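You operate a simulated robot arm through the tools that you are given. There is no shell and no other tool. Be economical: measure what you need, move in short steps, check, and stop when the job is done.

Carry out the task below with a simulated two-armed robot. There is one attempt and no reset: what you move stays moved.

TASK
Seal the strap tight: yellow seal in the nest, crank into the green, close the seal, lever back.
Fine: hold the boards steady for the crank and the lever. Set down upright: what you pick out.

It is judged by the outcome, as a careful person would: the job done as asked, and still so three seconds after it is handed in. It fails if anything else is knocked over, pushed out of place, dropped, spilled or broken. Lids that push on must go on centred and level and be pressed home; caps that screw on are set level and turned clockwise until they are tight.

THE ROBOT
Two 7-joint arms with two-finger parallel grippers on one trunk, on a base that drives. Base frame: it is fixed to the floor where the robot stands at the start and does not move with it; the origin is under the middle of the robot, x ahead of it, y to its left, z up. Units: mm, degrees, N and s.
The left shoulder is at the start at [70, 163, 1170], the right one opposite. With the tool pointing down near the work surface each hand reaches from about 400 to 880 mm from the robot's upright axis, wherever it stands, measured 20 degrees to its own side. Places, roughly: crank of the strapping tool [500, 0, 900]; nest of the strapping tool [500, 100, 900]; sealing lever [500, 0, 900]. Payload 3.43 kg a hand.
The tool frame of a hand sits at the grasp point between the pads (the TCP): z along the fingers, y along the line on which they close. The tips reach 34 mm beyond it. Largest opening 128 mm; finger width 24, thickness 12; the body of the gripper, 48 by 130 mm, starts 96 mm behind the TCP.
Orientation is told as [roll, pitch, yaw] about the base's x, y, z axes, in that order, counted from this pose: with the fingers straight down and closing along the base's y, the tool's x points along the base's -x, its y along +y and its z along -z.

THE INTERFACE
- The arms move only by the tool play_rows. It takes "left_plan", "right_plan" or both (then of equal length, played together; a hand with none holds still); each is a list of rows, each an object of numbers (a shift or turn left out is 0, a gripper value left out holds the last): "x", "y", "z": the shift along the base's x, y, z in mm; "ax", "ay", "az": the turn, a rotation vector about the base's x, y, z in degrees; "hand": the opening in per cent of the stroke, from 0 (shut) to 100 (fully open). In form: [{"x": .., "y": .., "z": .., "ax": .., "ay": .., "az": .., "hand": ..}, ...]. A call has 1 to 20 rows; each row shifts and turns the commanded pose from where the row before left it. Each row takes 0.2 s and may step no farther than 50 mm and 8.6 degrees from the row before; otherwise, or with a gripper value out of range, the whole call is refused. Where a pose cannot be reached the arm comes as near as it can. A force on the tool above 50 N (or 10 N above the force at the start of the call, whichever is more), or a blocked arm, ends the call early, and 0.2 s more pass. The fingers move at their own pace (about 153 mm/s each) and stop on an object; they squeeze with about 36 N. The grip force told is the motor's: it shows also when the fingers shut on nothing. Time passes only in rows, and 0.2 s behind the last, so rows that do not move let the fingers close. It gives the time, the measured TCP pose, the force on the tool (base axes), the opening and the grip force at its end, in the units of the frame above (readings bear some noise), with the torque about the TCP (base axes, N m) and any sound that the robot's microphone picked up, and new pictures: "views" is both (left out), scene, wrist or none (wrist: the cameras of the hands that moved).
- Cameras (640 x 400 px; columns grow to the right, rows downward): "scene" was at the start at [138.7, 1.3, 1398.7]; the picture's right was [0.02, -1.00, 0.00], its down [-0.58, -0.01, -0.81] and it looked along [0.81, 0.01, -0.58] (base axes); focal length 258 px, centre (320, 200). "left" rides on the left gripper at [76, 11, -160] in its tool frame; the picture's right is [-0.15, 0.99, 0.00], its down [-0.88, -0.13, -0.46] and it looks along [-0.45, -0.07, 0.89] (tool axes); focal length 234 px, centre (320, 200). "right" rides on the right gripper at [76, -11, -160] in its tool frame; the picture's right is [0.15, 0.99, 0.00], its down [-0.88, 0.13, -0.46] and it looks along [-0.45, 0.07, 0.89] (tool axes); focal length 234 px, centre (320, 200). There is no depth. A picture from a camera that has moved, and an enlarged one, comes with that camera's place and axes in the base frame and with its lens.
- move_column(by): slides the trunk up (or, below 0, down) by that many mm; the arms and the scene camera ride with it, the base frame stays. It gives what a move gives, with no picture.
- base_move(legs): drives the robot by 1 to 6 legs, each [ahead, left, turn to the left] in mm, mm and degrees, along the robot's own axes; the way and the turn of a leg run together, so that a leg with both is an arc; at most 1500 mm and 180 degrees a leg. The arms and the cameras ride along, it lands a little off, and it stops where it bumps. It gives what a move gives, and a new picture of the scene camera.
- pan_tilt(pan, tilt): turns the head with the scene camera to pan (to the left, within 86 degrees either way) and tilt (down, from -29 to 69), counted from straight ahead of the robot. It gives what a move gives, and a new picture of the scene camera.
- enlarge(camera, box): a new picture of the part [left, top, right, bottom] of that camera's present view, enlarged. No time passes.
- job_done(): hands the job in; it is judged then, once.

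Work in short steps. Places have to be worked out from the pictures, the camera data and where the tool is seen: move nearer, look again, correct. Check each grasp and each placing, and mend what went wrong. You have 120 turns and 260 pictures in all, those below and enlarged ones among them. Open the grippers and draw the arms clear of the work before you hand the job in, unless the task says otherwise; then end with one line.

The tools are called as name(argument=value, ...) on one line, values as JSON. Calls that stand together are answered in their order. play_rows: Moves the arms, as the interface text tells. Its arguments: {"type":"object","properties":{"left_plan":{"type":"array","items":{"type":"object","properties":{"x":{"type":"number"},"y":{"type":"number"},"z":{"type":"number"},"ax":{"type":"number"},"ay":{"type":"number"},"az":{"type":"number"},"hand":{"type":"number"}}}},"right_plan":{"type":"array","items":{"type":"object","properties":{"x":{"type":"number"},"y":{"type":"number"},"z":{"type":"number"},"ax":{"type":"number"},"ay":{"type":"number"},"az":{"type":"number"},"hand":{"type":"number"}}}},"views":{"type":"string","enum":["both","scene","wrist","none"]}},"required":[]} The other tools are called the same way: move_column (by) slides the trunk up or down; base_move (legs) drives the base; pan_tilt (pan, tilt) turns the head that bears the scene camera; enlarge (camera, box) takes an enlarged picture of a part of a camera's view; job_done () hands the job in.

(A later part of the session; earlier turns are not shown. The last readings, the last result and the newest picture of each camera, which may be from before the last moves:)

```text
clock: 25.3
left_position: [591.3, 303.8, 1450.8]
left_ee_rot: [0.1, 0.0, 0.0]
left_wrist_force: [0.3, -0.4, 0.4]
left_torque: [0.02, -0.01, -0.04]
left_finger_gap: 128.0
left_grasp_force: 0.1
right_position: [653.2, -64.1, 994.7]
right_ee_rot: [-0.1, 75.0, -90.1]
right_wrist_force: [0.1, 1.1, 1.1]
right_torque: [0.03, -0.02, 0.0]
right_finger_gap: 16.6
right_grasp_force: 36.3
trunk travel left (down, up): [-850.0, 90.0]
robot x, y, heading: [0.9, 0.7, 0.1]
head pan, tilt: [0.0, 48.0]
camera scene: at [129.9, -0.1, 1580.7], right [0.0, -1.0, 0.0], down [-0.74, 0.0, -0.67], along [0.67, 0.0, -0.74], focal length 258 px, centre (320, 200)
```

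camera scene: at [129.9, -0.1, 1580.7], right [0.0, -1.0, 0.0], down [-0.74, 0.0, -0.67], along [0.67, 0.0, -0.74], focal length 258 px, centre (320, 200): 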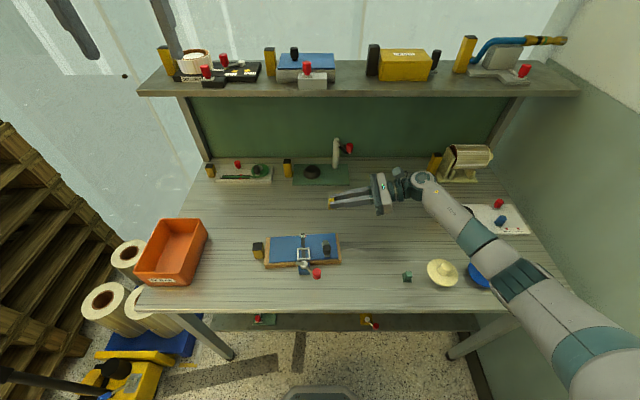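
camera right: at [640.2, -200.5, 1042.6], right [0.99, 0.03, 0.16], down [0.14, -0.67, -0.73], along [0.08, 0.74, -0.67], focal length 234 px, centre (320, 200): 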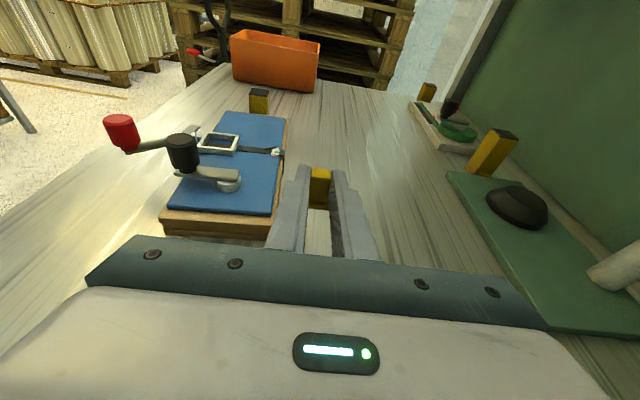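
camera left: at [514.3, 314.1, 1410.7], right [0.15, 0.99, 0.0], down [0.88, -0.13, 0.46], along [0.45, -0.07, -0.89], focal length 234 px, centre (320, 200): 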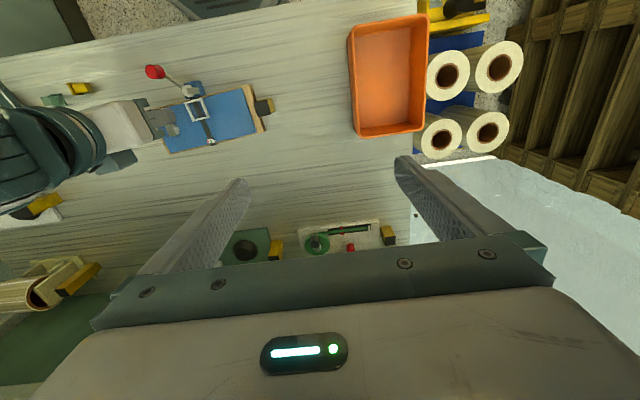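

Clearance at the elbow is still hard to judge, so I use the remaining trunk travel to lift the shoulder further before lowering more.

move_column(by=88)

play_rows(right_plan=[{"z": -25}, {"z": -30}, {"z": -30}, {"z": -25}, {"z": -20}, {"z": -15}, {}], views="both")

```text
clock: 26.5
left_position: [590.3, 305.7, 1538.7]
left_ee_rot: [-0.1, 0.0, 0.0]
left_wrist_force: [-1.2, 0.8, 0.8]
left_torque: [0.0, 0.02, 0.01]
left_finger_gap: 127.9
left_grasp_force: 0.0
right_position: [652.5, -63.9, 1083.6]
right_ee_rot: [0.0, 75.0, -90.1]
right_wrist_force: [-0.5, 0.5, 0.5]
right_torque: [0.01, -0.01, -0.02]
right_finger_gap: 16.4
right_grasp_force: 36.0
trunk travel left (down, up): [-938.0, 2.0]
robot x, y, heading: [0.6, -0.6, -0.0]
head pan, tilt: [0.0, 48.0]
```

```text
clock: 28.1
left_position: [590.5, 304.3, 1538.8]
left_ee_rot: [0.0, 0.0, -0.1]
left_wrist_force: [-0.4, 0.1, 0.1]
left_torque: [0.0, -0.01, 0.0]
left_finger_gap: 127.9
left_grasp_force: 0.0
right_position: [654.1, -63.7, 938.1]
right_ee_rot: [0.0, 74.9, -90.1]
right_wrist_force: [-0.7, -0.5, 0.0]
right_torque: [-0.02, -0.03, 0.01]
right_finger_gap: 16.3
right_grasp_force: 35.6
trunk travel left (down, up): [-938.0, 2.0]
robot x, y, heading: [-2.4, -0.2, -0.1]
head pan, tilt: [0.0, 48.0]
camera scene: at [129.7, -0.2, 1668.7], right [0.0, -1.0, 0.0], down [-0.74, 0.0, -0.67], along [0.67, 0.0, -0.74], focal length 258 px, centre (320, 200)
camera right: at [643.8, -198.5, 1054.4], right [0.99, 0.04, 0.14], down [0.13, -0.67, -0.73], along [0.07, 0.74, -0.67], focal length 234 px, centre (320, 200)
```

scene: 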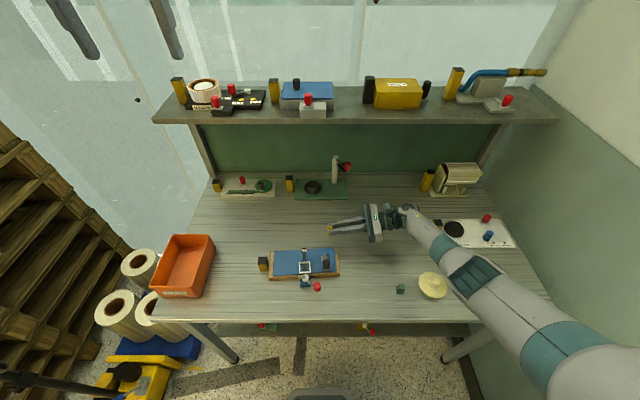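
right: 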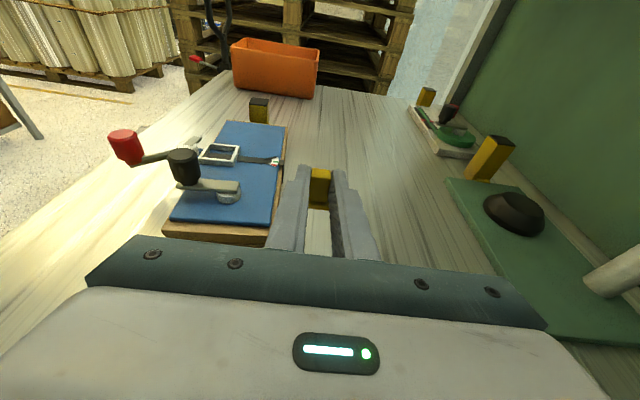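

No shift this time, and the arm now comes steeply from above. I lower to just above the bench.

play_rows(right_plan=[{"z": -15}, {"z": -15}, {"z": -12}, {"z": -8}, {}], views="scene")

enlarge(camera="scene", box=[300, 210, 380, 260])

enlarge(camera="scene", box=[360, 180, 520, 280])

```text
clock: 29.3
left_position: [591.0, 304.7, 1538.4]
left_ee_rot: [0.0, -0.1, 0.0]
left_wrist_force: [0.6, 0.8, 0.0]
left_torque: [-0.02, 0.05, 0.0]
left_finger_gap: 128.0
left_grasp_force: 0.0
right_position: [646.5, -62.3, 893.8]
right_ee_rot: [0.0, 75.0, -90.1]
right_wrist_force: [0.2, -0.1, -0.5]
right_torque: [0.02, 0.0, -0.02]
right_finger_gap: 16.2
right_grasp_force: 36.3
right hand out of reach, approached as far as the arm can: row 3, 4
trunk travel left (down, up): [-938.0, 2.0]
robot x, y, heading: [3.4, -1.8, 0.0]
head pan, tilt: [0.0, 48.0]
camera scene: at [130.0, -0.1, 1668.7], right [0.0, -1.0, 0.0], down [-0.74, 0.0, -0.67], along [0.67, 0.0, -0.74], focal length 258 px, centre (320, 200)
```

scene: 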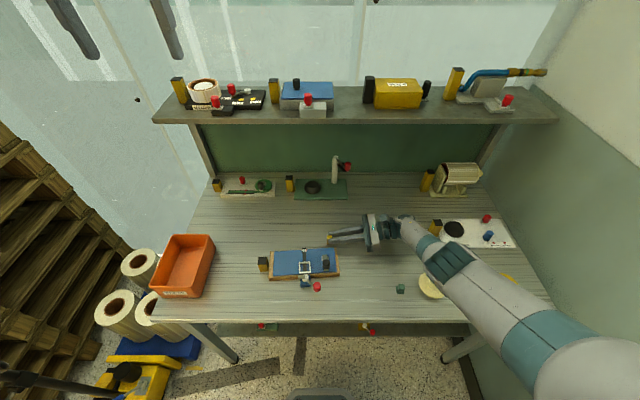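

```text
8.00 times, centred on (340, 235) of scene
camera zoom: at [130.0, -0.1, 1668.7], right [0.0, -1.0, 0.0], down [-0.74, 0.0, -0.67], along [0.67, 0.0, -0.74], focal length 2061 px, centre (160, -80)
```

zoom: 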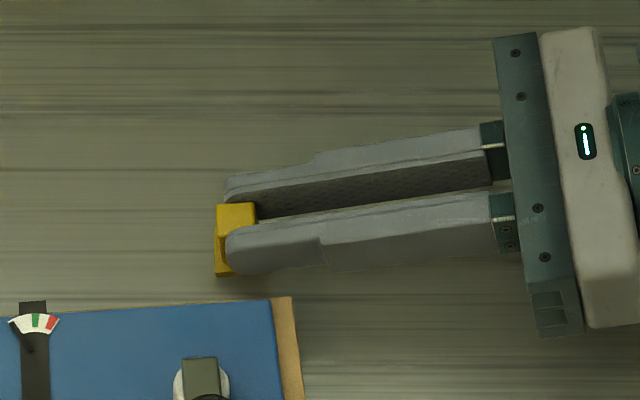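

```text
4.00 times, centred on (440, 230) of scene
camera zoom: at [130.0, -0.1, 1668.7], right [0.0, -1.0, 0.0], down [-0.74, 0.0, -0.67], along [0.67, 0.0, -0.74], focal length 1030 px, centre (-160, 80)
```

zoom: 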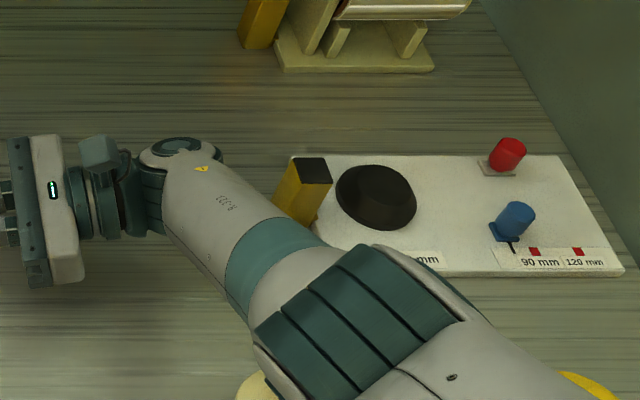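

The arm is at full reach here. I back up slightly and lower the trunk a little so that reach isn't the limit.

play_rows(right_plan=[{"z": 15}, {"z": 10}, {}], views="none")

move_column(by=-30)

```text
clock: 30.1
left_position: [591.2, 305.2, 1537.8]
left_ee_rot: [-0.1, 0.0, 0.1]
left_wrist_force: [-0.2, 0.3, -0.1]
left_torque: [0.0, -0.04, 0.0]
left_finger_gap: 127.9
left_grasp_force: 0.1
right_position: [645.8, -61.3, 919.5]
right_ee_rot: [-0.2, 74.9, -90.3]
right_wrist_force: [-0.6, 0.5, -0.1]
right_torque: [-0.01, 0.01, 0.0]
right_finger_gap: 16.3
right_grasp_force: 36.0
trunk travel left (down, up): [-938.0, 2.0]
robot x, y, heading: [1.4, -4.3, -0.2]
head pan, tilt: [0.0, 48.0]
```

```text
clock: 30.9
left_position: [589.8, 304.7, 1508.9]
left_ee_rot: [0.0, 0.1, 0.1]
left_wrist_force: [-0.1, 0.3, 0.2]
left_torque: [0.0, -0.02, 0.01]
left_finger_gap: 128.1
left_grasp_force: 0.0
right_position: [646.7, -63.7, 889.2]
right_ee_rot: [0.1, 74.9, -90.1]
right_wrist_force: [-0.7, 0.2, -0.1]
right_torque: [-0.03, 0.0, -0.02]
right_finger_gap: 16.5
right_grasp_force: 35.3
trunk travel left (down, up): [-908.0, 32.0]
robot x, y, heading: [-0.1, -3.0, -0.1]
head pan, tilt: [0.0, 48.0]
```

Now at 889 with reach to spare; I step down gently and watch the vertical force for bench contact.

play_rows(right_plan=[{"z": -2}, {"z": -2}, {"z": -1}, {}], views="none")

play_rows(right_plan=[{"z": -1}, {"z": -1}, {"z": -1}, {}], views="wrist")

enlarge(camera="scene", box=[310, 215, 374, 255])

```text
clock: 31.9
left_position: [591.2, 304.8, 1508.5]
left_ee_rot: [0.1, 0.0, 0.1]
left_wrist_force: [0.1, 0.0, 0.2]
left_torque: [-0.03, -0.03, -0.01]
left_finger_gap: 128.1
left_grasp_force: 0.0
right_position: [646.3, -62.4, 883.8]
right_ee_rot: [-0.1, 74.9, -90.1]
right_wrist_force: [0.0, -0.7, -0.2]
right_torque: [-0.02, -0.01, 0.03]
right_finger_gap: 16.6
right_grasp_force: 35.8
trunk travel left (down, up): [-908.0, 32.0]
robot x, y, heading: [-0.5, -0.5, -0.1]
head pan, tilt: [0.0, 48.0]
```

```text
clock: 32.9
left_position: [590.2, 305.3, 1506.9]
left_ee_rot: [0.0, -0.1, 0.0]
left_wrist_force: [0.6, 0.3, 0.3]
left_torque: [0.01, 0.02, 0.01]
left_finger_gap: 127.9
left_grasp_force: 0.0
right_position: [647.8, -62.0, 882.6]
right_ee_rot: [0.0, 75.2, -89.9]
right_wrist_force: [0.4, 1.0, 4.6]
right_torque: [0.22, -0.02, -0.02]
right_finger_gap: 16.2
right_grasp_force: 35.8
trunk travel left (down, up): [-908.0, 32.0]
robot x, y, heading: [-1.1, -0.9, -0.1]
head pan, tilt: [0.0, 48.0]
camera right: at [636.9, -197.0, 998.1], right [0.99, 0.04, 0.14], down [0.13, -0.67, -0.73], along [0.07, 0.74, -0.67], focal length 234 px, centre (320, 200)
```

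right: 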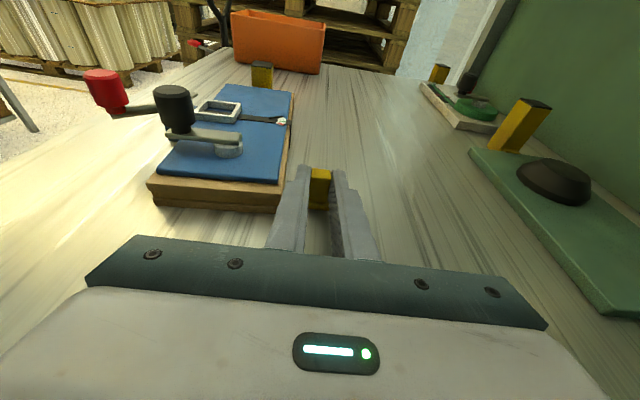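

```text
10.00 times, centred on (342, 235) of scene
camera zoom: at [129.4, 0.0, 1638.8], right [0.0, -1.0, 0.0], down [-0.74, 0.0, -0.67], along [0.67, 0.0, -0.74], focal length 2576 px, centre (100, -150)
```

zoom: 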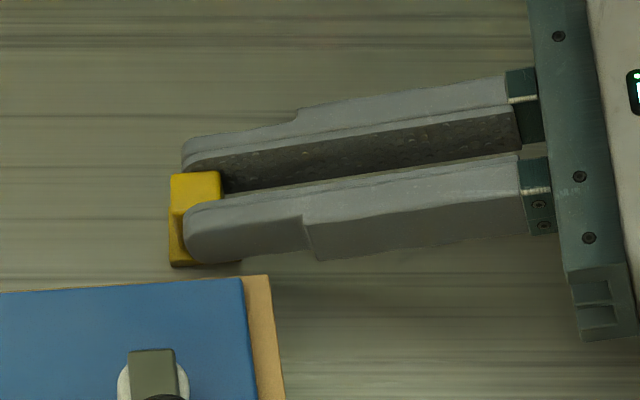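

Contact felt (4.6 N). I open just a little (the board is close), let the seal rock flat, and withdraw along the finger direction.

play_rows(right_plan=[{"hand": 19}, {}, {}], views="none")

enlarge(camera="scene", box=[310, 215, 374, 255])

```text
clock: 33.7
left_position: [590.8, 303.9, 1508.5]
left_ee_rot: [0.0, -0.1, 0.1]
left_wrist_force: [0.7, 0.4, -0.6]
left_torque: [-0.01, 0.02, 0.0]
left_finger_gap: 128.0
left_grasp_force: 0.1
right_position: [647.2, -62.1, 881.7]
right_ee_rot: [-0.1, 75.0, -90.1]
right_wrist_force: [-0.3, 0.2, -1.0]
right_torque: [-0.01, -0.03, 0.03]
right_finger_gap: 24.4
right_grasp_force: 0.1
trunk travel left (down, up): [-908.0, 32.0]
robot x, y, heading: [-4.3, -0.3, 0.3]
head pan, tilt: [0.0, 48.0]
```

```text
10.00 times, centred on (342, 235) of scene
camera zoom: at [130.0, -0.1, 1638.7], right [0.0, -1.0, 0.0], down [-0.74, 0.0, -0.67], along [0.67, 0.0, -0.74], focal length 2576 px, centre (100, -150)
```

zoom: 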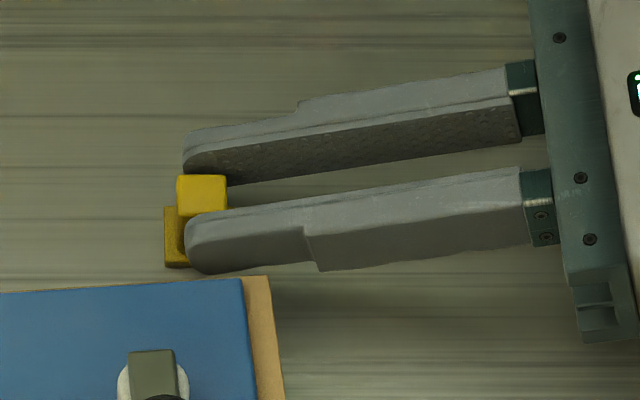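

The seal rocked flat. I withdraw along the fingers, then rise.

play_rows(right_plan=[{"y": -6, "z": 1.6}, {"y": -14.5, "z": 3.9}, {"y": -19, "z": 5}, {"y": -19, "z": 10}, {"z": 40}, {"z": 45}, {"z": 45}, {"z": 40}, {}], views="both")

enlarge(camera="scene", box=[290, 215, 354, 255])

```text
clock: 35.7
left_position: [592.0, 303.9, 1508.4]
left_ee_rot: [-0.1, 0.0, 0.0]
left_wrist_force: [0.8, -1.1, 0.2]
left_torque: [0.01, -0.01, 0.0]
left_finger_gap: 128.1
left_grasp_force: 0.1
right_position: [649.1, -119.6, 1072.7]
right_ee_rot: [-0.3, 75.0, -90.2]
right_wrist_force: [0.9, -0.6, -0.2]
right_torque: [-0.03, -0.03, -0.01]
right_finger_gap: 24.2
right_grasp_force: 0.1
trunk travel left (down, up): [-908.0, 32.0]
robot x, y, heading: [0.3, -2.6, 0.0]
head pan, tilt: [0.0, 48.0]
camera scene: at [130.0, -0.2, 1638.7], right [0.0, -1.0, 0.0], down [-0.74, 0.0, -0.67], along [0.67, 0.0, -0.74], focal length 258 px, centre (320, 200)
camera right: at [638.6, -254.5, 1187.3], right [0.99, 0.04, 0.14], down [0.13, -0.67, -0.73], along [0.07, 0.74, -0.67], focal length 234 px, centre (320, 200)
```

scene: 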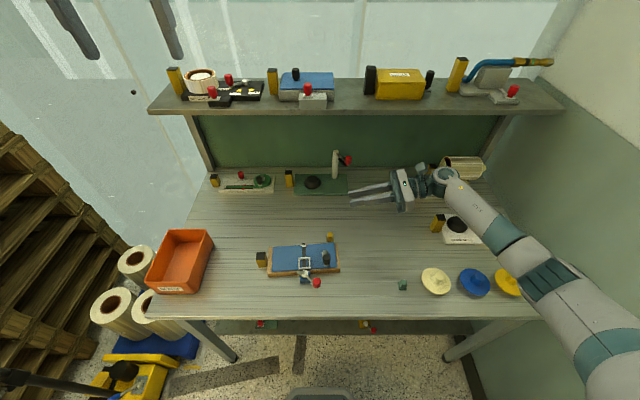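
right: 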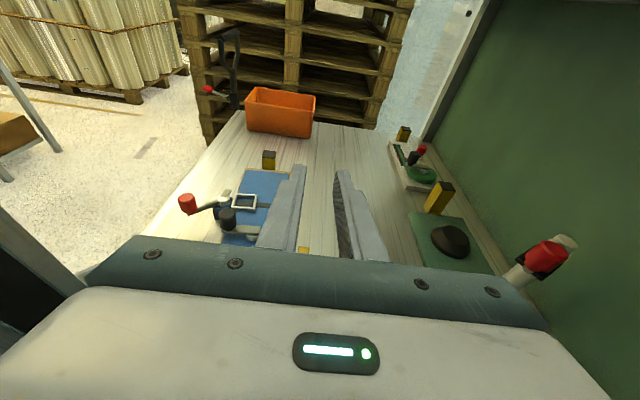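

```text
10.00 times, centred on (322, 235) of scene
camera zoom: at [130.0, -0.2, 1638.7], right [0.0, -1.0, 0.0], down [-0.74, 0.0, -0.67], along [0.67, 0.0, -0.74], focal length 2576 px, centre (300, -150)
```

zoom: 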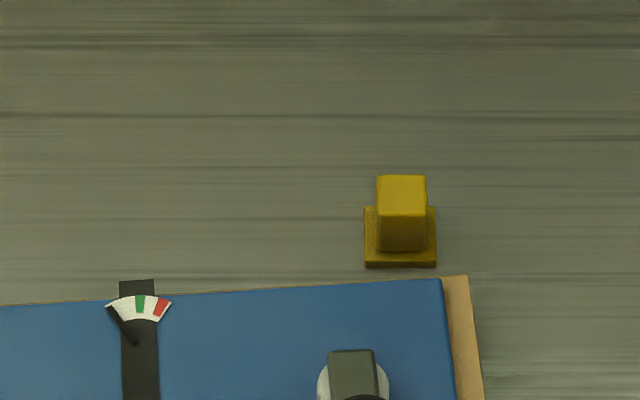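

The seal stands upright at about (650,-36). I roll the hand back to vertical (still yaw -90, so the long side of the base later lines up with the nest) and move over it.

play_rows(right_plan=[{"z": 40}, {"z": 40, "ax": -7}, {"z": 20, "ax": -8}, {"ax": -8, "y": 8}, {"ax": -8, "y": 12}, {"ax": -8, "y": 12}, {"ax": -8, "y": 12}, {"ax": -8, "y": 12}, {"ax": -8, "y": 12}, {"ax": -8, "y": 10}, {"ax": -4, "y": 5}, {}], views="none")

move_column(by=-130)

play_rows(right_plan=[{}], views="both")

```text
clock: 38.3
left_position: [591.5, 302.4, 1507.5]
left_ee_rot: [0.1, 0.0, 0.0]
left_wrist_force: [-0.1, 0.0, 0.9]
left_torque: [0.04, 0.01, 0.04]
left_finger_gap: 128.1
left_grasp_force: 0.1
right_position: [646.3, -39.6, 1171.7]
right_ee_rot: [0.0, 0.0, -90.1]
right_wrist_force: [0.0, -0.4, -0.2]
right_torque: [0.03, -0.03, -0.01]
right_finger_gap: 24.1
right_grasp_force: 0.0
trunk travel left (down, up): [-908.0, 32.0]
robot x, y, heading: [-1.4, 2.5, -0.2]
head pan, tilt: [0.0, 48.0]
```

```text
clock: 39.9
left_position: [590.5, 304.3, 1379.4]
left_ee_rot: [0.0, -0.1, 0.0]
left_wrist_force: [0.5, 0.4, 0.2]
left_torque: [0.02, -0.03, 0.03]
left_finger_gap: 127.8
left_grasp_force: 0.0
right_position: [647.4, -37.2, 1041.2]
right_ee_rot: [0.0, 0.0, -89.9]
right_wrist_force: [-0.2, -0.9, -0.7]
right_torque: [0.0, 0.0, 0.01]
right_finger_gap: 24.2
right_grasp_force: 0.0
trunk travel left (down, up): [-778.0, 162.0]
robot x, y, heading: [-1.8, -2.0, 0.0]
head pan, tilt: [0.0, 48.0]
```

```text
clock: 40.3
left_position: [590.9, 304.3, 1377.9]
left_ee_rot: [0.0, 0.0, 0.2]
left_wrist_force: [0.5, -0.9, -0.1]
left_torque: [0.01, -0.01, 0.03]
left_finger_gap: 128.0
left_grasp_force: 0.0
right_position: [647.6, -38.5, 1040.5]
right_ee_rot: [0.0, 0.0, -90.0]
right_wrist_force: [-1.1, -0.2, -0.2]
right_torque: [-0.04, -0.02, -0.01]
right_finger_gap: 24.4
right_grasp_force: 0.0
trunk travel left (down, up): [-778.0, 162.0]
robot x, y, heading: [-3.4, -3.4, 0.2]
head pan, tilt: [0.0, 48.0]
camera scene: at [130.2, 0.1, 1508.7], right [0.0, -1.0, 0.0], down [-0.74, 0.0, -0.67], along [0.67, 0.0, -0.74], focal length 258 px, centre (320, 200)
camera right: at [637.3, 37.4, 1201.8], right [0.99, 0.15, 0.0], down [0.13, -0.88, 0.46], along [0.07, -0.45, -0.89], focal length 234 px, centre (320, 200)
```

scene: 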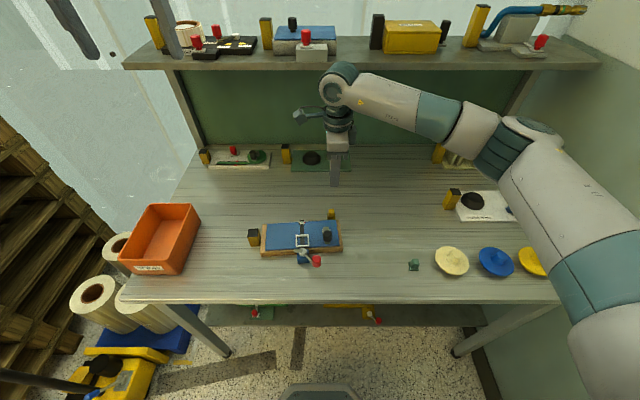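
right: 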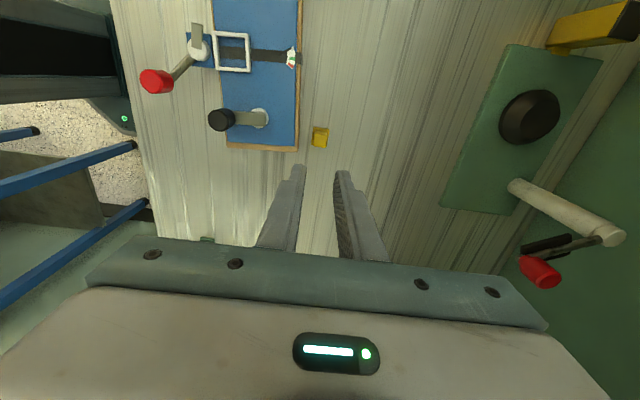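

I enlarge to fix the seal's exact place and the gap to the board's edge.

enlarge(camera="right", box=[280, 115, 360, 165])

```text
8.00 times, centred on (320, 140) of right
camera zoom: at [637.3, 37.4, 1201.8], right [0.99, 0.15, 0.0], down [0.13, -0.88, 0.46], along [0.07, -0.45, -0.89], focal length 1873 px, centre (320, 680)
```

zoom: 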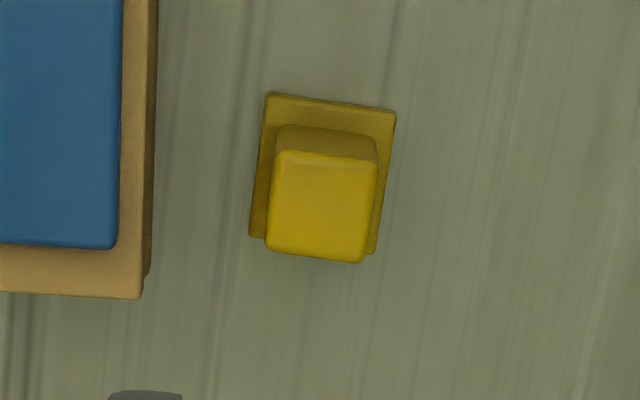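

Seal at (648.7,-36.2), yaw aligned, gap to the board about 19 mm. I descend with the narrow opening and stop above for a check.

play_rows(right_plan=[{"x": 1, "y": 2, "z": -30, "hand": 20}, {"z": -35}, {"z": -30}, {"z": -20}, {}], views="none")

enlarge(camera="right", box=[260, 120, 388, 200])

```text
clock: 41.5
left_position: [590.7, 303.8, 1378.3]
left_ee_rot: [0.1, -0.1, 0.0]
left_wrist_force: [0.1, 0.6, -0.4]
left_torque: [-0.01, -0.02, -0.01]
left_finger_gap: 128.1
left_grasp_force: 0.1
right_position: [648.0, -37.7, 927.4]
right_ee_rot: [0.0, 0.0, -90.1]
right_wrist_force: [0.4, 0.0, 1.1]
right_torque: [-0.04, 0.01, 0.02]
right_finger_gap: 25.5
right_grasp_force: 0.1
trunk travel left (down, up): [-778.0, 162.0]
robot x, y, heading: [0.0, -3.5, -0.2]
head pan, tilt: [0.0, 48.0]
```

```text
5.00 times, centred on (324, 160) of right
camera zoom: at [638.2, 38.7, 1088.3], right [0.99, 0.15, 0.0], down [0.13, -0.88, 0.46], along [0.07, -0.45, -0.89], focal length 1171 px, centre (300, 400)
```

zoom: 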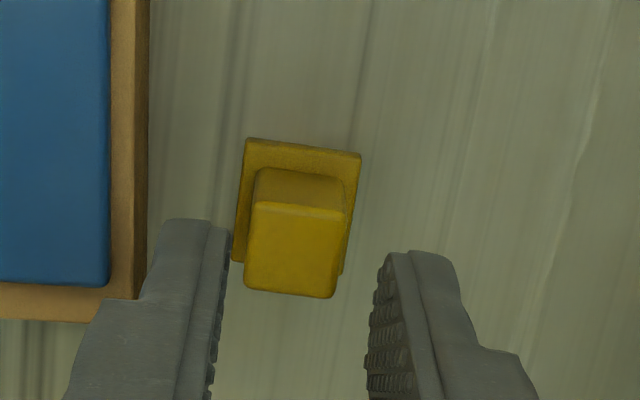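

Centred. I descend to 891 (tips ~7 mm above the bench, deep overlap) and close.

play_rows(right_plan=[{"x": 0.5, "y": 1, "z": -12}, {"z": -12}, {"z": -12}, {}, {"hand": 0}, {}, {}], views="none")

enlarge(camera="right", box=[260, 120, 388, 200])

```text
clock: 43.1
left_position: [591.3, 305.1, 1377.8]
left_ee_rot: [0.0, 0.1, 0.0]
left_wrist_force: [0.2, 0.1, 0.1]
left_torque: [0.02, 0.02, -0.04]
left_finger_gap: 128.0
left_grasp_force: 0.0
right_position: [648.9, -37.0, 891.9]
right_ee_rot: [0.0, 0.1, -89.9]
right_wrist_force: [0.6, 0.6, 0.5]
right_torque: [-0.01, 0.01, 0.0]
right_finger_gap: 16.3
right_grasp_force: 35.7
trunk travel left (down, up): [-778.0, 162.0]
robot x, y, heading: [1.2, 4.4, 0.1]
head pan, tilt: [0.0, 48.0]
```

```text
5.00 times, centred on (324, 160) of right
camera zoom: at [639.0, 39.2, 1052.7], right [0.99, 0.15, 0.0], down [0.13, -0.88, 0.46], along [0.07, -0.45, -0.89], focal length 1171 px, centre (300, 400)
```

zoom: 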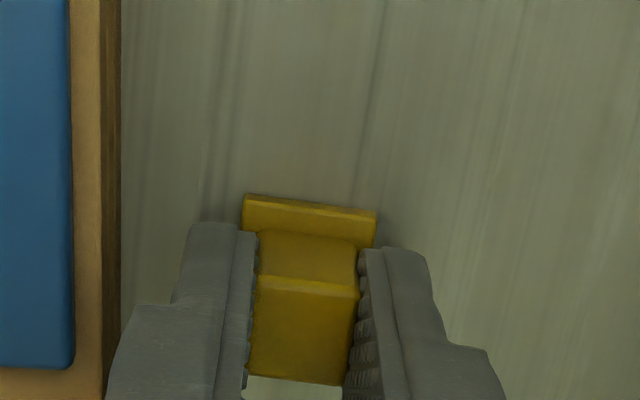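

Closed at 16.3 mm. I lift slowly and check the hold and the seal's attitude.

play_rows(right_plan=[{"z": 3}, {"z": 5}, {"z": 7}, {"z": 8}, {"z": 8}, {"z": 8}, {"z": 6}, {}], views="none")

enlarge(camera="right", box=[260, 120, 388, 200])

enlarge(camera="scene", box=[296, 180, 376, 230])

```text
clock: 44.9
left_position: [592.2, 304.2, 1378.3]
left_ee_rot: [0.0, 0.1, 0.0]
left_wrist_force: [0.2, 0.3, 0.1]
left_torque: [0.01, 0.01, 0.0]
left_finger_gap: 128.0
left_grasp_force: 0.1
right_position: [649.6, -35.6, 934.8]
right_ee_rot: [0.0, 0.0, -89.9]
right_wrist_force: [1.1, 0.3, -1.0]
right_torque: [0.02, -0.02, -0.01]
right_finger_gap: 16.6
right_grasp_force: 35.6
trunk travel left (down, up): [-778.0, 162.0]
robot x, y, heading: [-0.1, -2.2, 0.1]
head pan, tilt: [0.0, 48.0]
```

```text
5.00 times, centred on (324, 160) of right
camera zoom: at [638.7, 40.5, 1096.3], right [0.99, 0.15, 0.0], down [0.13, -0.88, 0.46], along [0.07, -0.45, -0.89], focal length 1171 px, centre (300, 400)
```

zoom: 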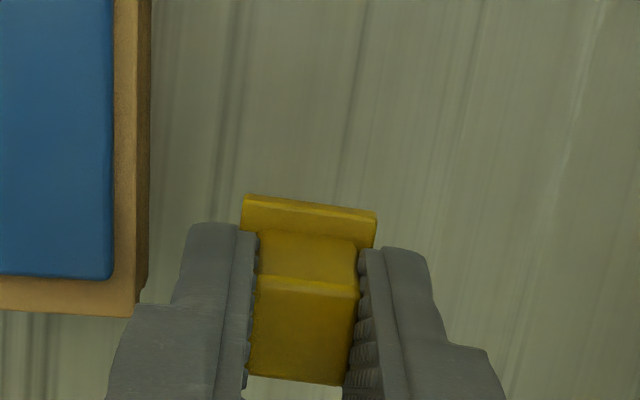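

```text
8.00 times, centred on (336, 205) of scene
camera zoom: at [130.0, 0.0, 1508.7], right [0.0, -1.0, 0.0], down [-0.74, 0.0, -0.67], along [0.67, 0.0, -0.74], focal length 2061 px, centre (192, 160)
```

zoom: 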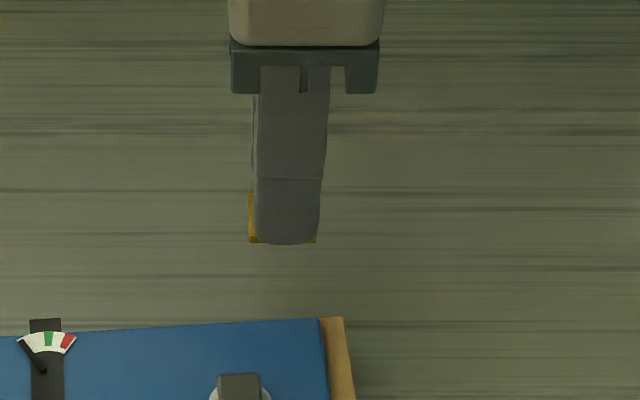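

Held level. I raise it, turn to yaw +5 and bring it over the nest at (534,51).

play_rows(right_plan=[{"z": 15}, {"z": 25}, {"z": 25}, {"z": 15}, {"az": 7, "x": -5, "y": 4}, {"az": 8, "x": -10, "y": 8}, {"az": 8, "x": -10, "y": 8}, {"az": 8, "x": -10, "y": 8}, {"az": 8, "x": -10, "y": 8}, {"az": 8, "x": -10, "y": 8}, {"az": 8, "x": -10, "y": 8}, {"az": 8, "x": -10, "y": 8}, {"az": 8, "x": -10, "y": 8}, {"az": 8, "x": -10, "y": 8}, {"az": 8, "x": -10, "y": 8}, {"az": 8, "x": -10.5, "y": 3}, {}], views="both")

enlarge(camera="right", box=[240, 90, 400, 190])

```text
clock: 48.5
left_position: [590.5, 305.2, 1378.8]
left_ee_rot: [0.0, 0.0, 0.0]
left_wrist_force: [-0.1, -1.1, -0.9]
left_torque: [-0.03, 0.0, 0.03]
left_finger_gap: 128.0
left_grasp_force: 0.0
right_position: [533.9, 50.6, 1014.8]
right_ee_rot: [0.1, 0.1, 5.1]
right_wrist_force: [0.9, -0.2, -0.4]
right_torque: [0.02, -0.01, 0.05]
right_finger_gap: 16.3
right_grasp_force: 36.8
trunk travel left (down, up): [-778.0, 162.0]
robot x, y, heading: [-0.6, -0.6, -0.1]
head pan, tilt: [0.0, 48.0]
camera scene: at [130.1, -0.1, 1508.7], right [0.0, -1.0, 0.0], down [-0.74, 0.0, -0.67], along [0.67, 0.0, -0.74], focal length 258 px, centre (320, 200)
camera right: at [459.7, 33.4, 1175.1], right [-0.23, 0.97, 0.0], down [0.87, 0.21, 0.46], along [0.44, 0.11, -0.89], focal length 234 px, centre (320, 200)
```

scene: 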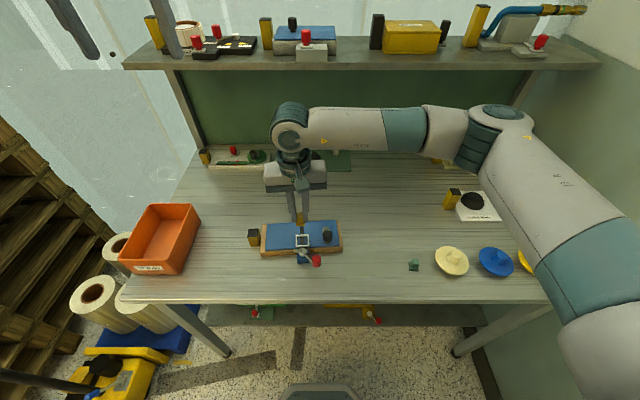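
right: 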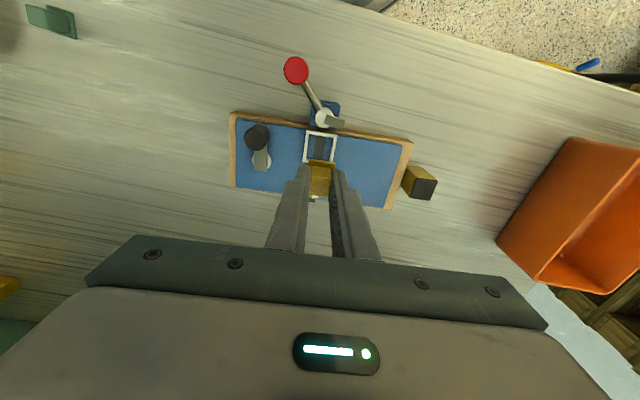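

```text
4.00 times, centred on (320, 140) of right
camera zoom: at [459.7, 33.4, 1175.1], right [-0.23, 0.97, 0.0], down [0.87, 0.21, 0.46], along [0.44, 0.11, -0.89], focal length 937 px, centre (320, 440)
```

zoom: 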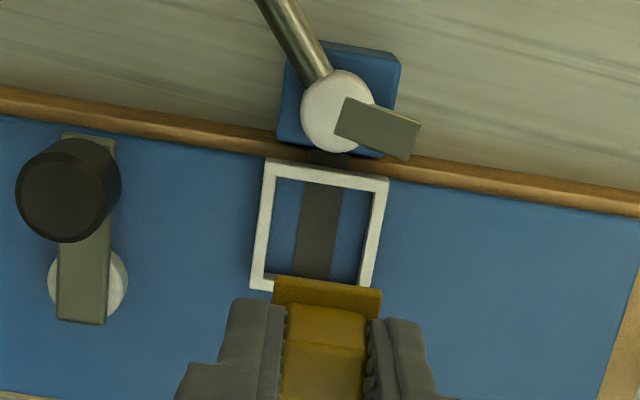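

Nest position is confirmed at (534,51). I lower to about 30 mm above the frame and re-check.

play_rows(right_plan=[{"z": -15}, {"z": -20}, {"z": -15}, {"z": -5}, {}], views="none")

enlarge(camera="right", box=[256, 110, 384, 190])

enlarge(camera="scene", box=[262, 205, 342, 255])

```text
clock: 49.7
left_position: [589.3, 305.1, 1379.3]
left_ee_rot: [0.0, -0.1, 0.1]
left_wrist_force: [0.3, 0.0, 0.0]
left_torque: [0.0, -0.01, -0.01]
left_finger_gap: 128.1
left_grasp_force: 0.2
right_position: [533.0, 50.3, 959.9]
right_ee_rot: [0.0, 0.0, 5.0]
right_wrist_force: [-0.7, -0.1, 0.3]
right_torque: [0.04, -0.02, -0.03]
right_finger_gap: 16.5
right_grasp_force: 36.3
trunk travel left (down, up): [-778.0, 162.0]
robot x, y, heading: [-0.3, -1.1, 0.2]
head pan, tilt: [0.0, 48.0]
```

```text
5.00 times, centred on (320, 150) of right
camera zoom: at [459.5, 33.2, 1120.3], right [-0.23, 0.97, 0.0], down [0.87, 0.21, 0.46], along [0.44, 0.11, -0.89], focal length 1171 px, centre (320, 450)
```

zoom: 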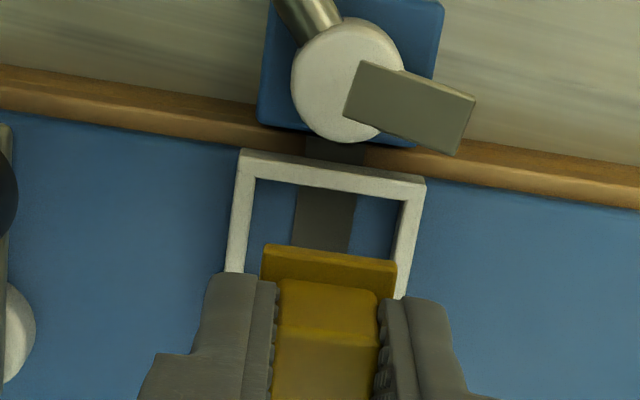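

```text
8.00 times, centred on (302, 230) of scene
camera zoom: at [129.9, 0.0, 1508.7], right [0.0, -1.0, 0.0], down [-0.74, 0.0, -0.67], along [0.67, 0.0, -0.74], focal length 2061 px, centre (464, -40)
```

zoom: 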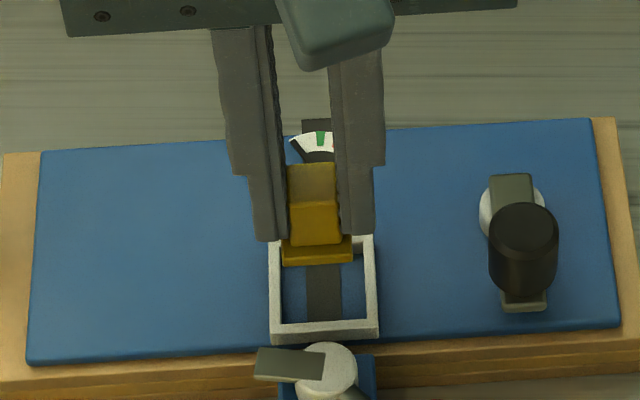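

Frame and seal line up in both views (y≈50, x needs +1). I lower with small steps until contact.

play_rows(right_plan=[{"x": 1, "z": -14}, {"z": -12}, {"z": -4}, {"z": -3}, {}], views="none")

enlarge(camera="right", box=[256, 110, 384, 190])

enlarge(camera="scene", box=[270, 215, 334, 255])

```text
clock: 50.9
left_position: [590.0, 304.0, 1378.6]
left_ee_rot: [0.0, 0.0, 0.0]
left_wrist_force: [0.0, 0.0, -0.1]
left_torque: [0.0, 0.03, -0.02]
left_finger_gap: 128.0
left_grasp_force: 0.0
right_position: [535.1, 51.4, 927.3]
right_ee_rot: [-0.1, 0.0, 5.0]
right_wrist_force: [0.4, 0.1, -0.1]
right_torque: [0.01, 0.01, -0.01]
right_finger_gap: 16.4
right_grasp_force: 36.5
trunk travel left (down, up): [-778.0, 162.0]
robot x, y, heading: [2.0, -2.2, 0.3]
head pan, tilt: [0.0, 48.0]
```

```text
5.00 times, centred on (320, 150) of right
camera zoom: at [461.1, 33.7, 1088.2], right [-0.23, 0.97, 0.0], down [0.87, 0.21, 0.46], along [0.44, 0.11, -0.89], focal length 1171 px, centre (320, 450)
```

zoom: 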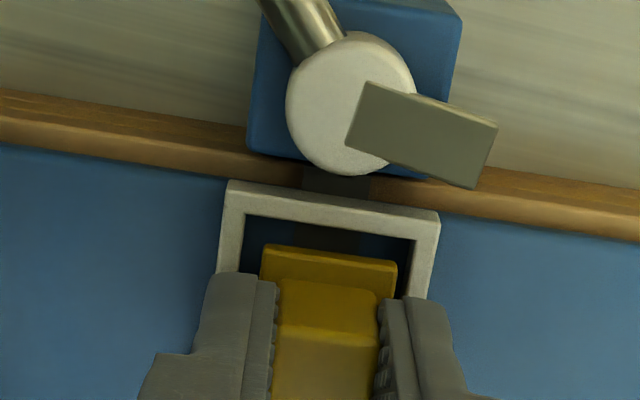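

```text
10.00 times, centred on (302, 235) of scene
camera zoom: at [129.9, 0.0, 1508.7], right [0.0, -1.0, 0.0], down [-0.74, 0.0, -0.67], along [0.67, 0.0, -0.74], focal length 2576 px, centre (500, -150)
```

zoom: 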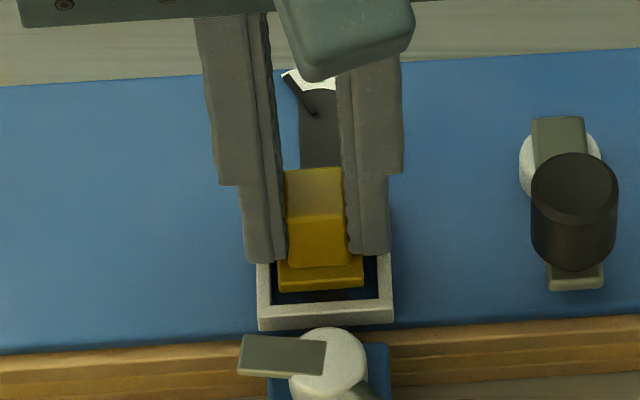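

The flange is entering the frame, centred. I continue in 1–2 mm steps until contact force shows.

play_rows(right_plan=[{"z": -2}, {"z": -2}, {"z": -1}, {"z": -1}, {}], views="none")

enlarge(camera="scene", box=[270, 215, 334, 255])

```text
clock: 52.1
left_position: [589.7, 304.7, 1380.3]
left_ee_rot: [0.0, -0.1, 0.0]
left_wrist_force: [0.4, 0.1, -0.3]
left_torque: [0.0, 0.02, 0.0]
left_finger_gap: 127.8
left_grasp_force: 0.0
right_position: [534.8, 51.1, 922.1]
right_ee_rot: [0.0, -0.2, 5.1]
right_wrist_force: [2.7, -1.6, 11.8]
right_torque: [-0.1, -0.07, -0.02]
right_finger_gap: 16.4
right_grasp_force: 36.3
trunk travel left (down, up): [-778.0, 162.0]
robot x, y, heading: [2.9, -0.3, -0.1]
head pan, tilt: [0.0, 48.0]
```

```text
10.00 times, centred on (302, 235) of scene
camera zoom: at [129.3, -0.3, 1508.9], right [0.0, -1.0, 0.0], down [-0.74, 0.0, -0.67], along [0.67, 0.0, -0.74], focal length 2576 px, centre (500, -150)
```

zoom: 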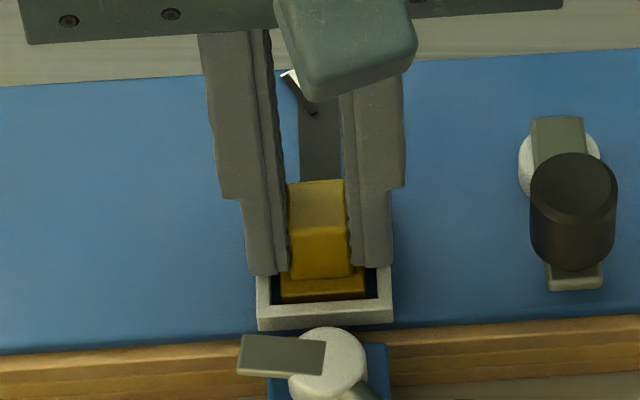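

Contact at about 12 N with the flange inside the frame. I ease up 1 mm and open.

play_rows(right_plan=[{"z": 1}, {"hand": 22}, {}, {}], views="none")

play_rows(right_plan=[{"z": 5}, {"z": 15}, {"z": 25}, {"z": 40}, {"z": 40}, {}], views="none")

enlarge(camera="scene", box=[262, 205, 342, 255])

enlarge(camera="right", box=[240, 90, 400, 190])

```text
clock: 53.1
left_position: [590.9, 305.6, 1377.3]
left_ee_rot: [-0.1, 0.0, 0.2]
left_wrist_force: [-0.3, 0.7, 0.8]
left_torque: [0.0, 0.0, 0.04]
left_finger_gap: 127.9
left_grasp_force: 0.1
right_position: [532.7, 51.8, 922.4]
right_ee_rot: [0.0, 0.0, 5.0]
right_wrist_force: [0.3, 4.1, 7.5]
right_torque: [0.14, -0.01, 0.04]
right_finger_gap: 26.6
right_grasp_force: 0.0
trunk travel left (down, up): [-778.0, 162.0]
robot x, y, heading: [-3.0, -2.6, -0.2]
head pan, tilt: [0.0, 48.0]
```

```text
clock: 54.5
left_position: [591.0, 305.4, 1377.9]
left_ee_rot: [0.0, 0.0, 0.1]
left_wrist_force: [-0.1, 0.2, 0.5]
left_torque: [-0.01, 0.02, 0.0]
left_finger_gap: 127.9
left_grasp_force: 0.2
right_position: [536.2, 52.7, 1046.1]
right_ee_rot: [-0.1, -0.1, 5.0]
right_wrist_force: [-0.3, 0.4, -0.2]
right_torque: [0.01, 0.02, -0.01]
right_finger_gap: 28.4
right_grasp_force: 0.0
trunk travel left (down, up): [-778.0, 162.0]
robot x, y, heading: [-1.5, 2.2, 0.1]
head pan, tilt: [0.0, 48.0]
```

```text
8.00 times, centred on (302, 230) of scene
camera zoom: at [130.4, -0.1, 1508.6], right [0.0, -1.0, 0.0], down [-0.74, 0.0, -0.67], along [0.67, 0.0, -0.74], focal length 2061 px, centre (464, -40)
```

zoom: 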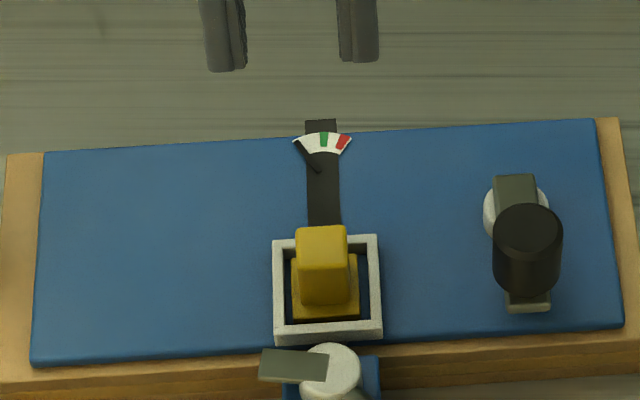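

```text
4.00 times, centred on (320, 140) of right
camera zoom: at [462.9, 35.2, 1207.8], right [-0.23, 0.97, 0.0], down [0.87, 0.21, 0.45], along [0.44, 0.11, -0.89], focal length 937 px, centre (320, 440)
```

zoom: 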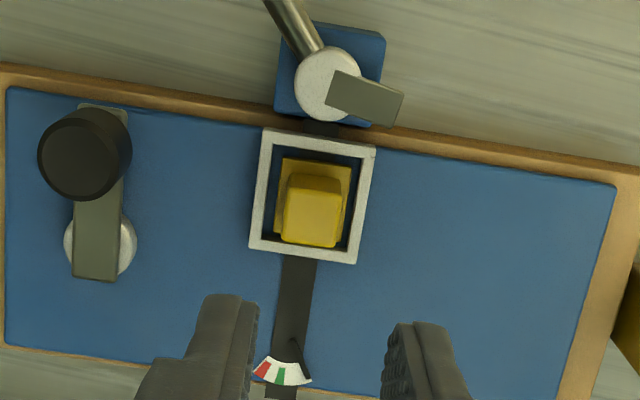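

The seal sits flat in the nest. Next I move the right hand aside over the crank and bring the left hand above the yellow/black grip block at the board's left end, turned to close along x.

play_rows(right_plan=[{"y": -25}, {"y": -25}, {"y": -25}, {"y": -25}, {"y": -20}, {}, {}, {}, {}, {}, {}, {}], left_plan=[{"z": -30, "az": -7.5}, {"z": -30, "az": -7.5}, {"z": -30, "az": -7.5}, {"z": -30, "az": -7.5}, {"z": -30, "az": -8}, {"z": -30, "az": -8, "y": -15, "x": -6}, {"z": -30, "az": -8, "y": -15, "x": -6}, {"z": -30, "az": -8, "y": -15, "x": -6}, {"z": -20, "az": -8, "y": -15, "x": -6}, {"z": -20, "az": -8, "y": -20, "x": -6}, {"z": -20, "az": -7, "y": -20, "x": -6}, {}], views="both")

```text
clock: 57.1
left_position: [541.4, 234.0, 1148.2]
left_ee_rot: [2.7, -0.4, -61.9]
left_wrist_force: [-0.3, 0.2, -0.7]
left_torque: [-0.02, -0.03, -0.01]
left_finger_gap: 127.9
left_grasp_force: 0.1
left hand out of reach, approached as far as the arm can: row 7, 8, 9, 10, 11
right_position: [531.3, -67.2, 1047.6]
right_ee_rot: [0.0, 0.0, 5.0]
right_wrist_force: [0.7, -1.0, -0.7]
right_torque: [-0.01, -0.02, 0.0]
right_finger_gap: 28.1
right_grasp_force: 0.0
trunk travel left (down, up): [-778.0, 162.0]
robot x, y, heading: [-5.5, 2.0, 0.0]
head pan, tilt: [0.0, 48.0]
camera scene: at [128.7, -0.1, 1508.8], right [0.0, -1.0, 0.0], down [-0.74, 0.0, -0.67], along [0.67, 0.0, -0.74], focal length 258 px, centre (320, 200)
camera right: at [458.1, -84.9, 1208.8], right [-0.23, 0.97, 0.0], down [0.87, 0.21, 0.46], along [0.44, 0.11, -0.89], focal length 234 px, centre (320, 200)
camera left: at [508.6, 304.0, 1308.3], right [0.94, 0.34, 0.05], down [0.28, -0.85, 0.45], along [0.19, -0.41, -0.89], focal length 234 px, centre (320, 200)
```

scene: 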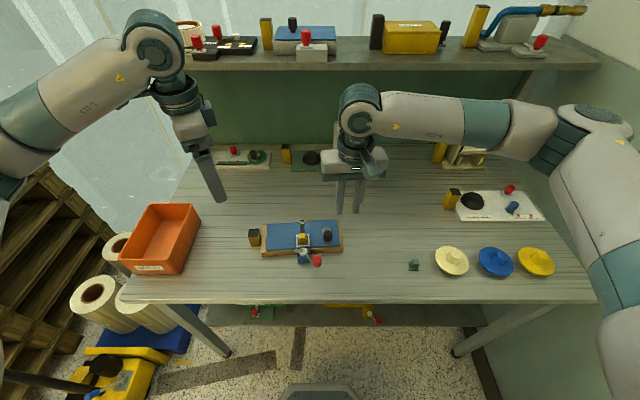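
right: 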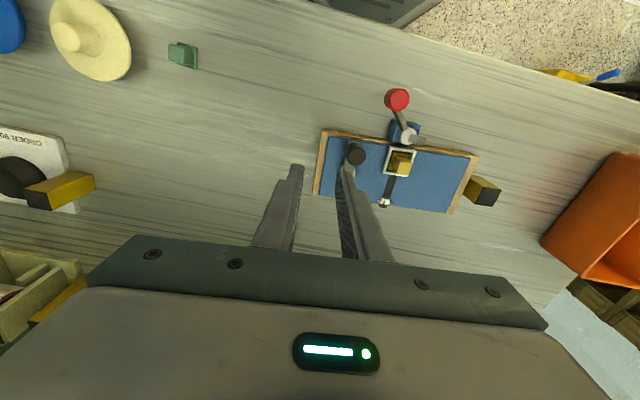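
left: 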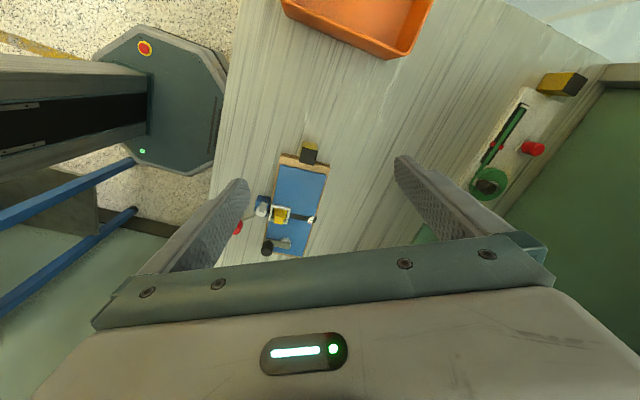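

The left wrist is limited near -62°. I look at the gap between grip block and board to choose how to hold it.

enlarge(camera="left", box=[250, 120, 378, 200])

enlarge(camera="scene", box=[230, 215, 310, 265])

enlarge(camera="right", box=[420, 130, 548, 210])

```text
5.00 times, centred on (314, 160) of left
camera zoom: at [508.6, 304.0, 1308.3], right [0.94, 0.34, 0.05], down [0.28, -0.85, 0.45], along [0.19, -0.41, -0.89], focal length 1171 px, centre (350, 400)
```

zoom: 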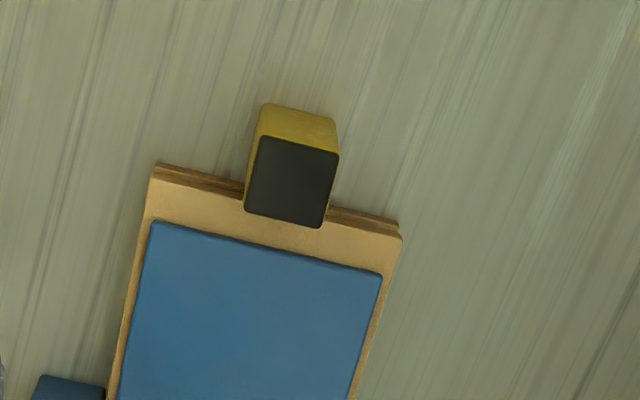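

```text
8.00 times, centred on (270, 240) of scene
camera zoom: at [128.7, -0.1, 1508.8], right [0.0, -1.0, 0.0], down [-0.74, 0.0, -0.67], along [0.67, 0.0, -0.74], focal length 2061 px, centre (720, -120)
```

zoom: 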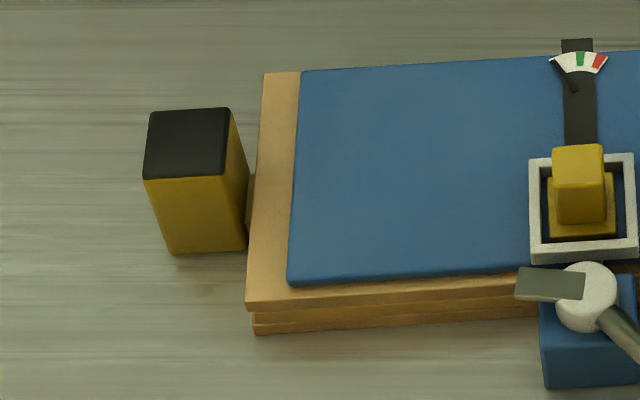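

```text
5.00 times, centred on (484, 170) of right
camera zoom: at [458.1, -84.9, 1208.8], right [-0.23, 0.97, 0.0], down [0.87, 0.21, 0.46], along [0.44, 0.11, -0.89], focal length 1171 px, centre (-500, 350)
```

zoom: 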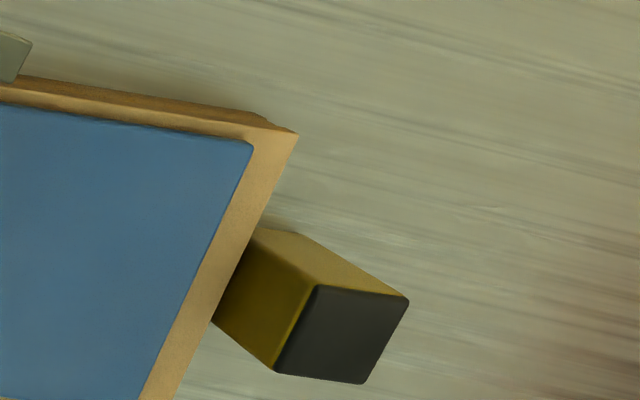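

The block is fixed to the board by a short neck: about 27×30 mm, centred (549,191), top at z 900. I turn the left wrist the other way to yaw about +95 so that the fingers close along x.

play_rows(left_plan=[{"az": 8}, {"az": 8}, {"az": 8}, {"az": 8}, {"az": 8}, {"az": 8}, {"az": 8}, {"az": 8}, {"az": 8}, {"az": 8}, {"az": 8}, {"az": 8}, {"az": 8}, {"az": 8}, {"az": 8}, {"az": 8}, {"az": 8}, {"az": 8}, {"az": 8}, {}], views="none")

```text
clock: 61.3
left_position: [544.1, 234.9, 1150.6]
left_ee_rot: [2.7, -0.4, 90.3]
left_wrist_force: [-0.9, -0.2, 0.0]
left_torque: [0.01, 0.01, -0.02]
left_finger_gap: 128.1
left_grasp_force: 0.1
right_position: [532.5, -66.9, 1047.8]
right_ee_rot: [0.1, 0.0, 5.0]
right_wrist_force: [-1.1, -0.5, 0.6]
right_torque: [0.0, 0.02, 0.02]
right_finger_gap: 28.1
right_grasp_force: 0.1
trunk travel left (down, up): [-778.0, 162.0]
robot x, y, heading: [0.9, -0.2, 0.2]
head pan, tilt: [0.0, 48.0]
```

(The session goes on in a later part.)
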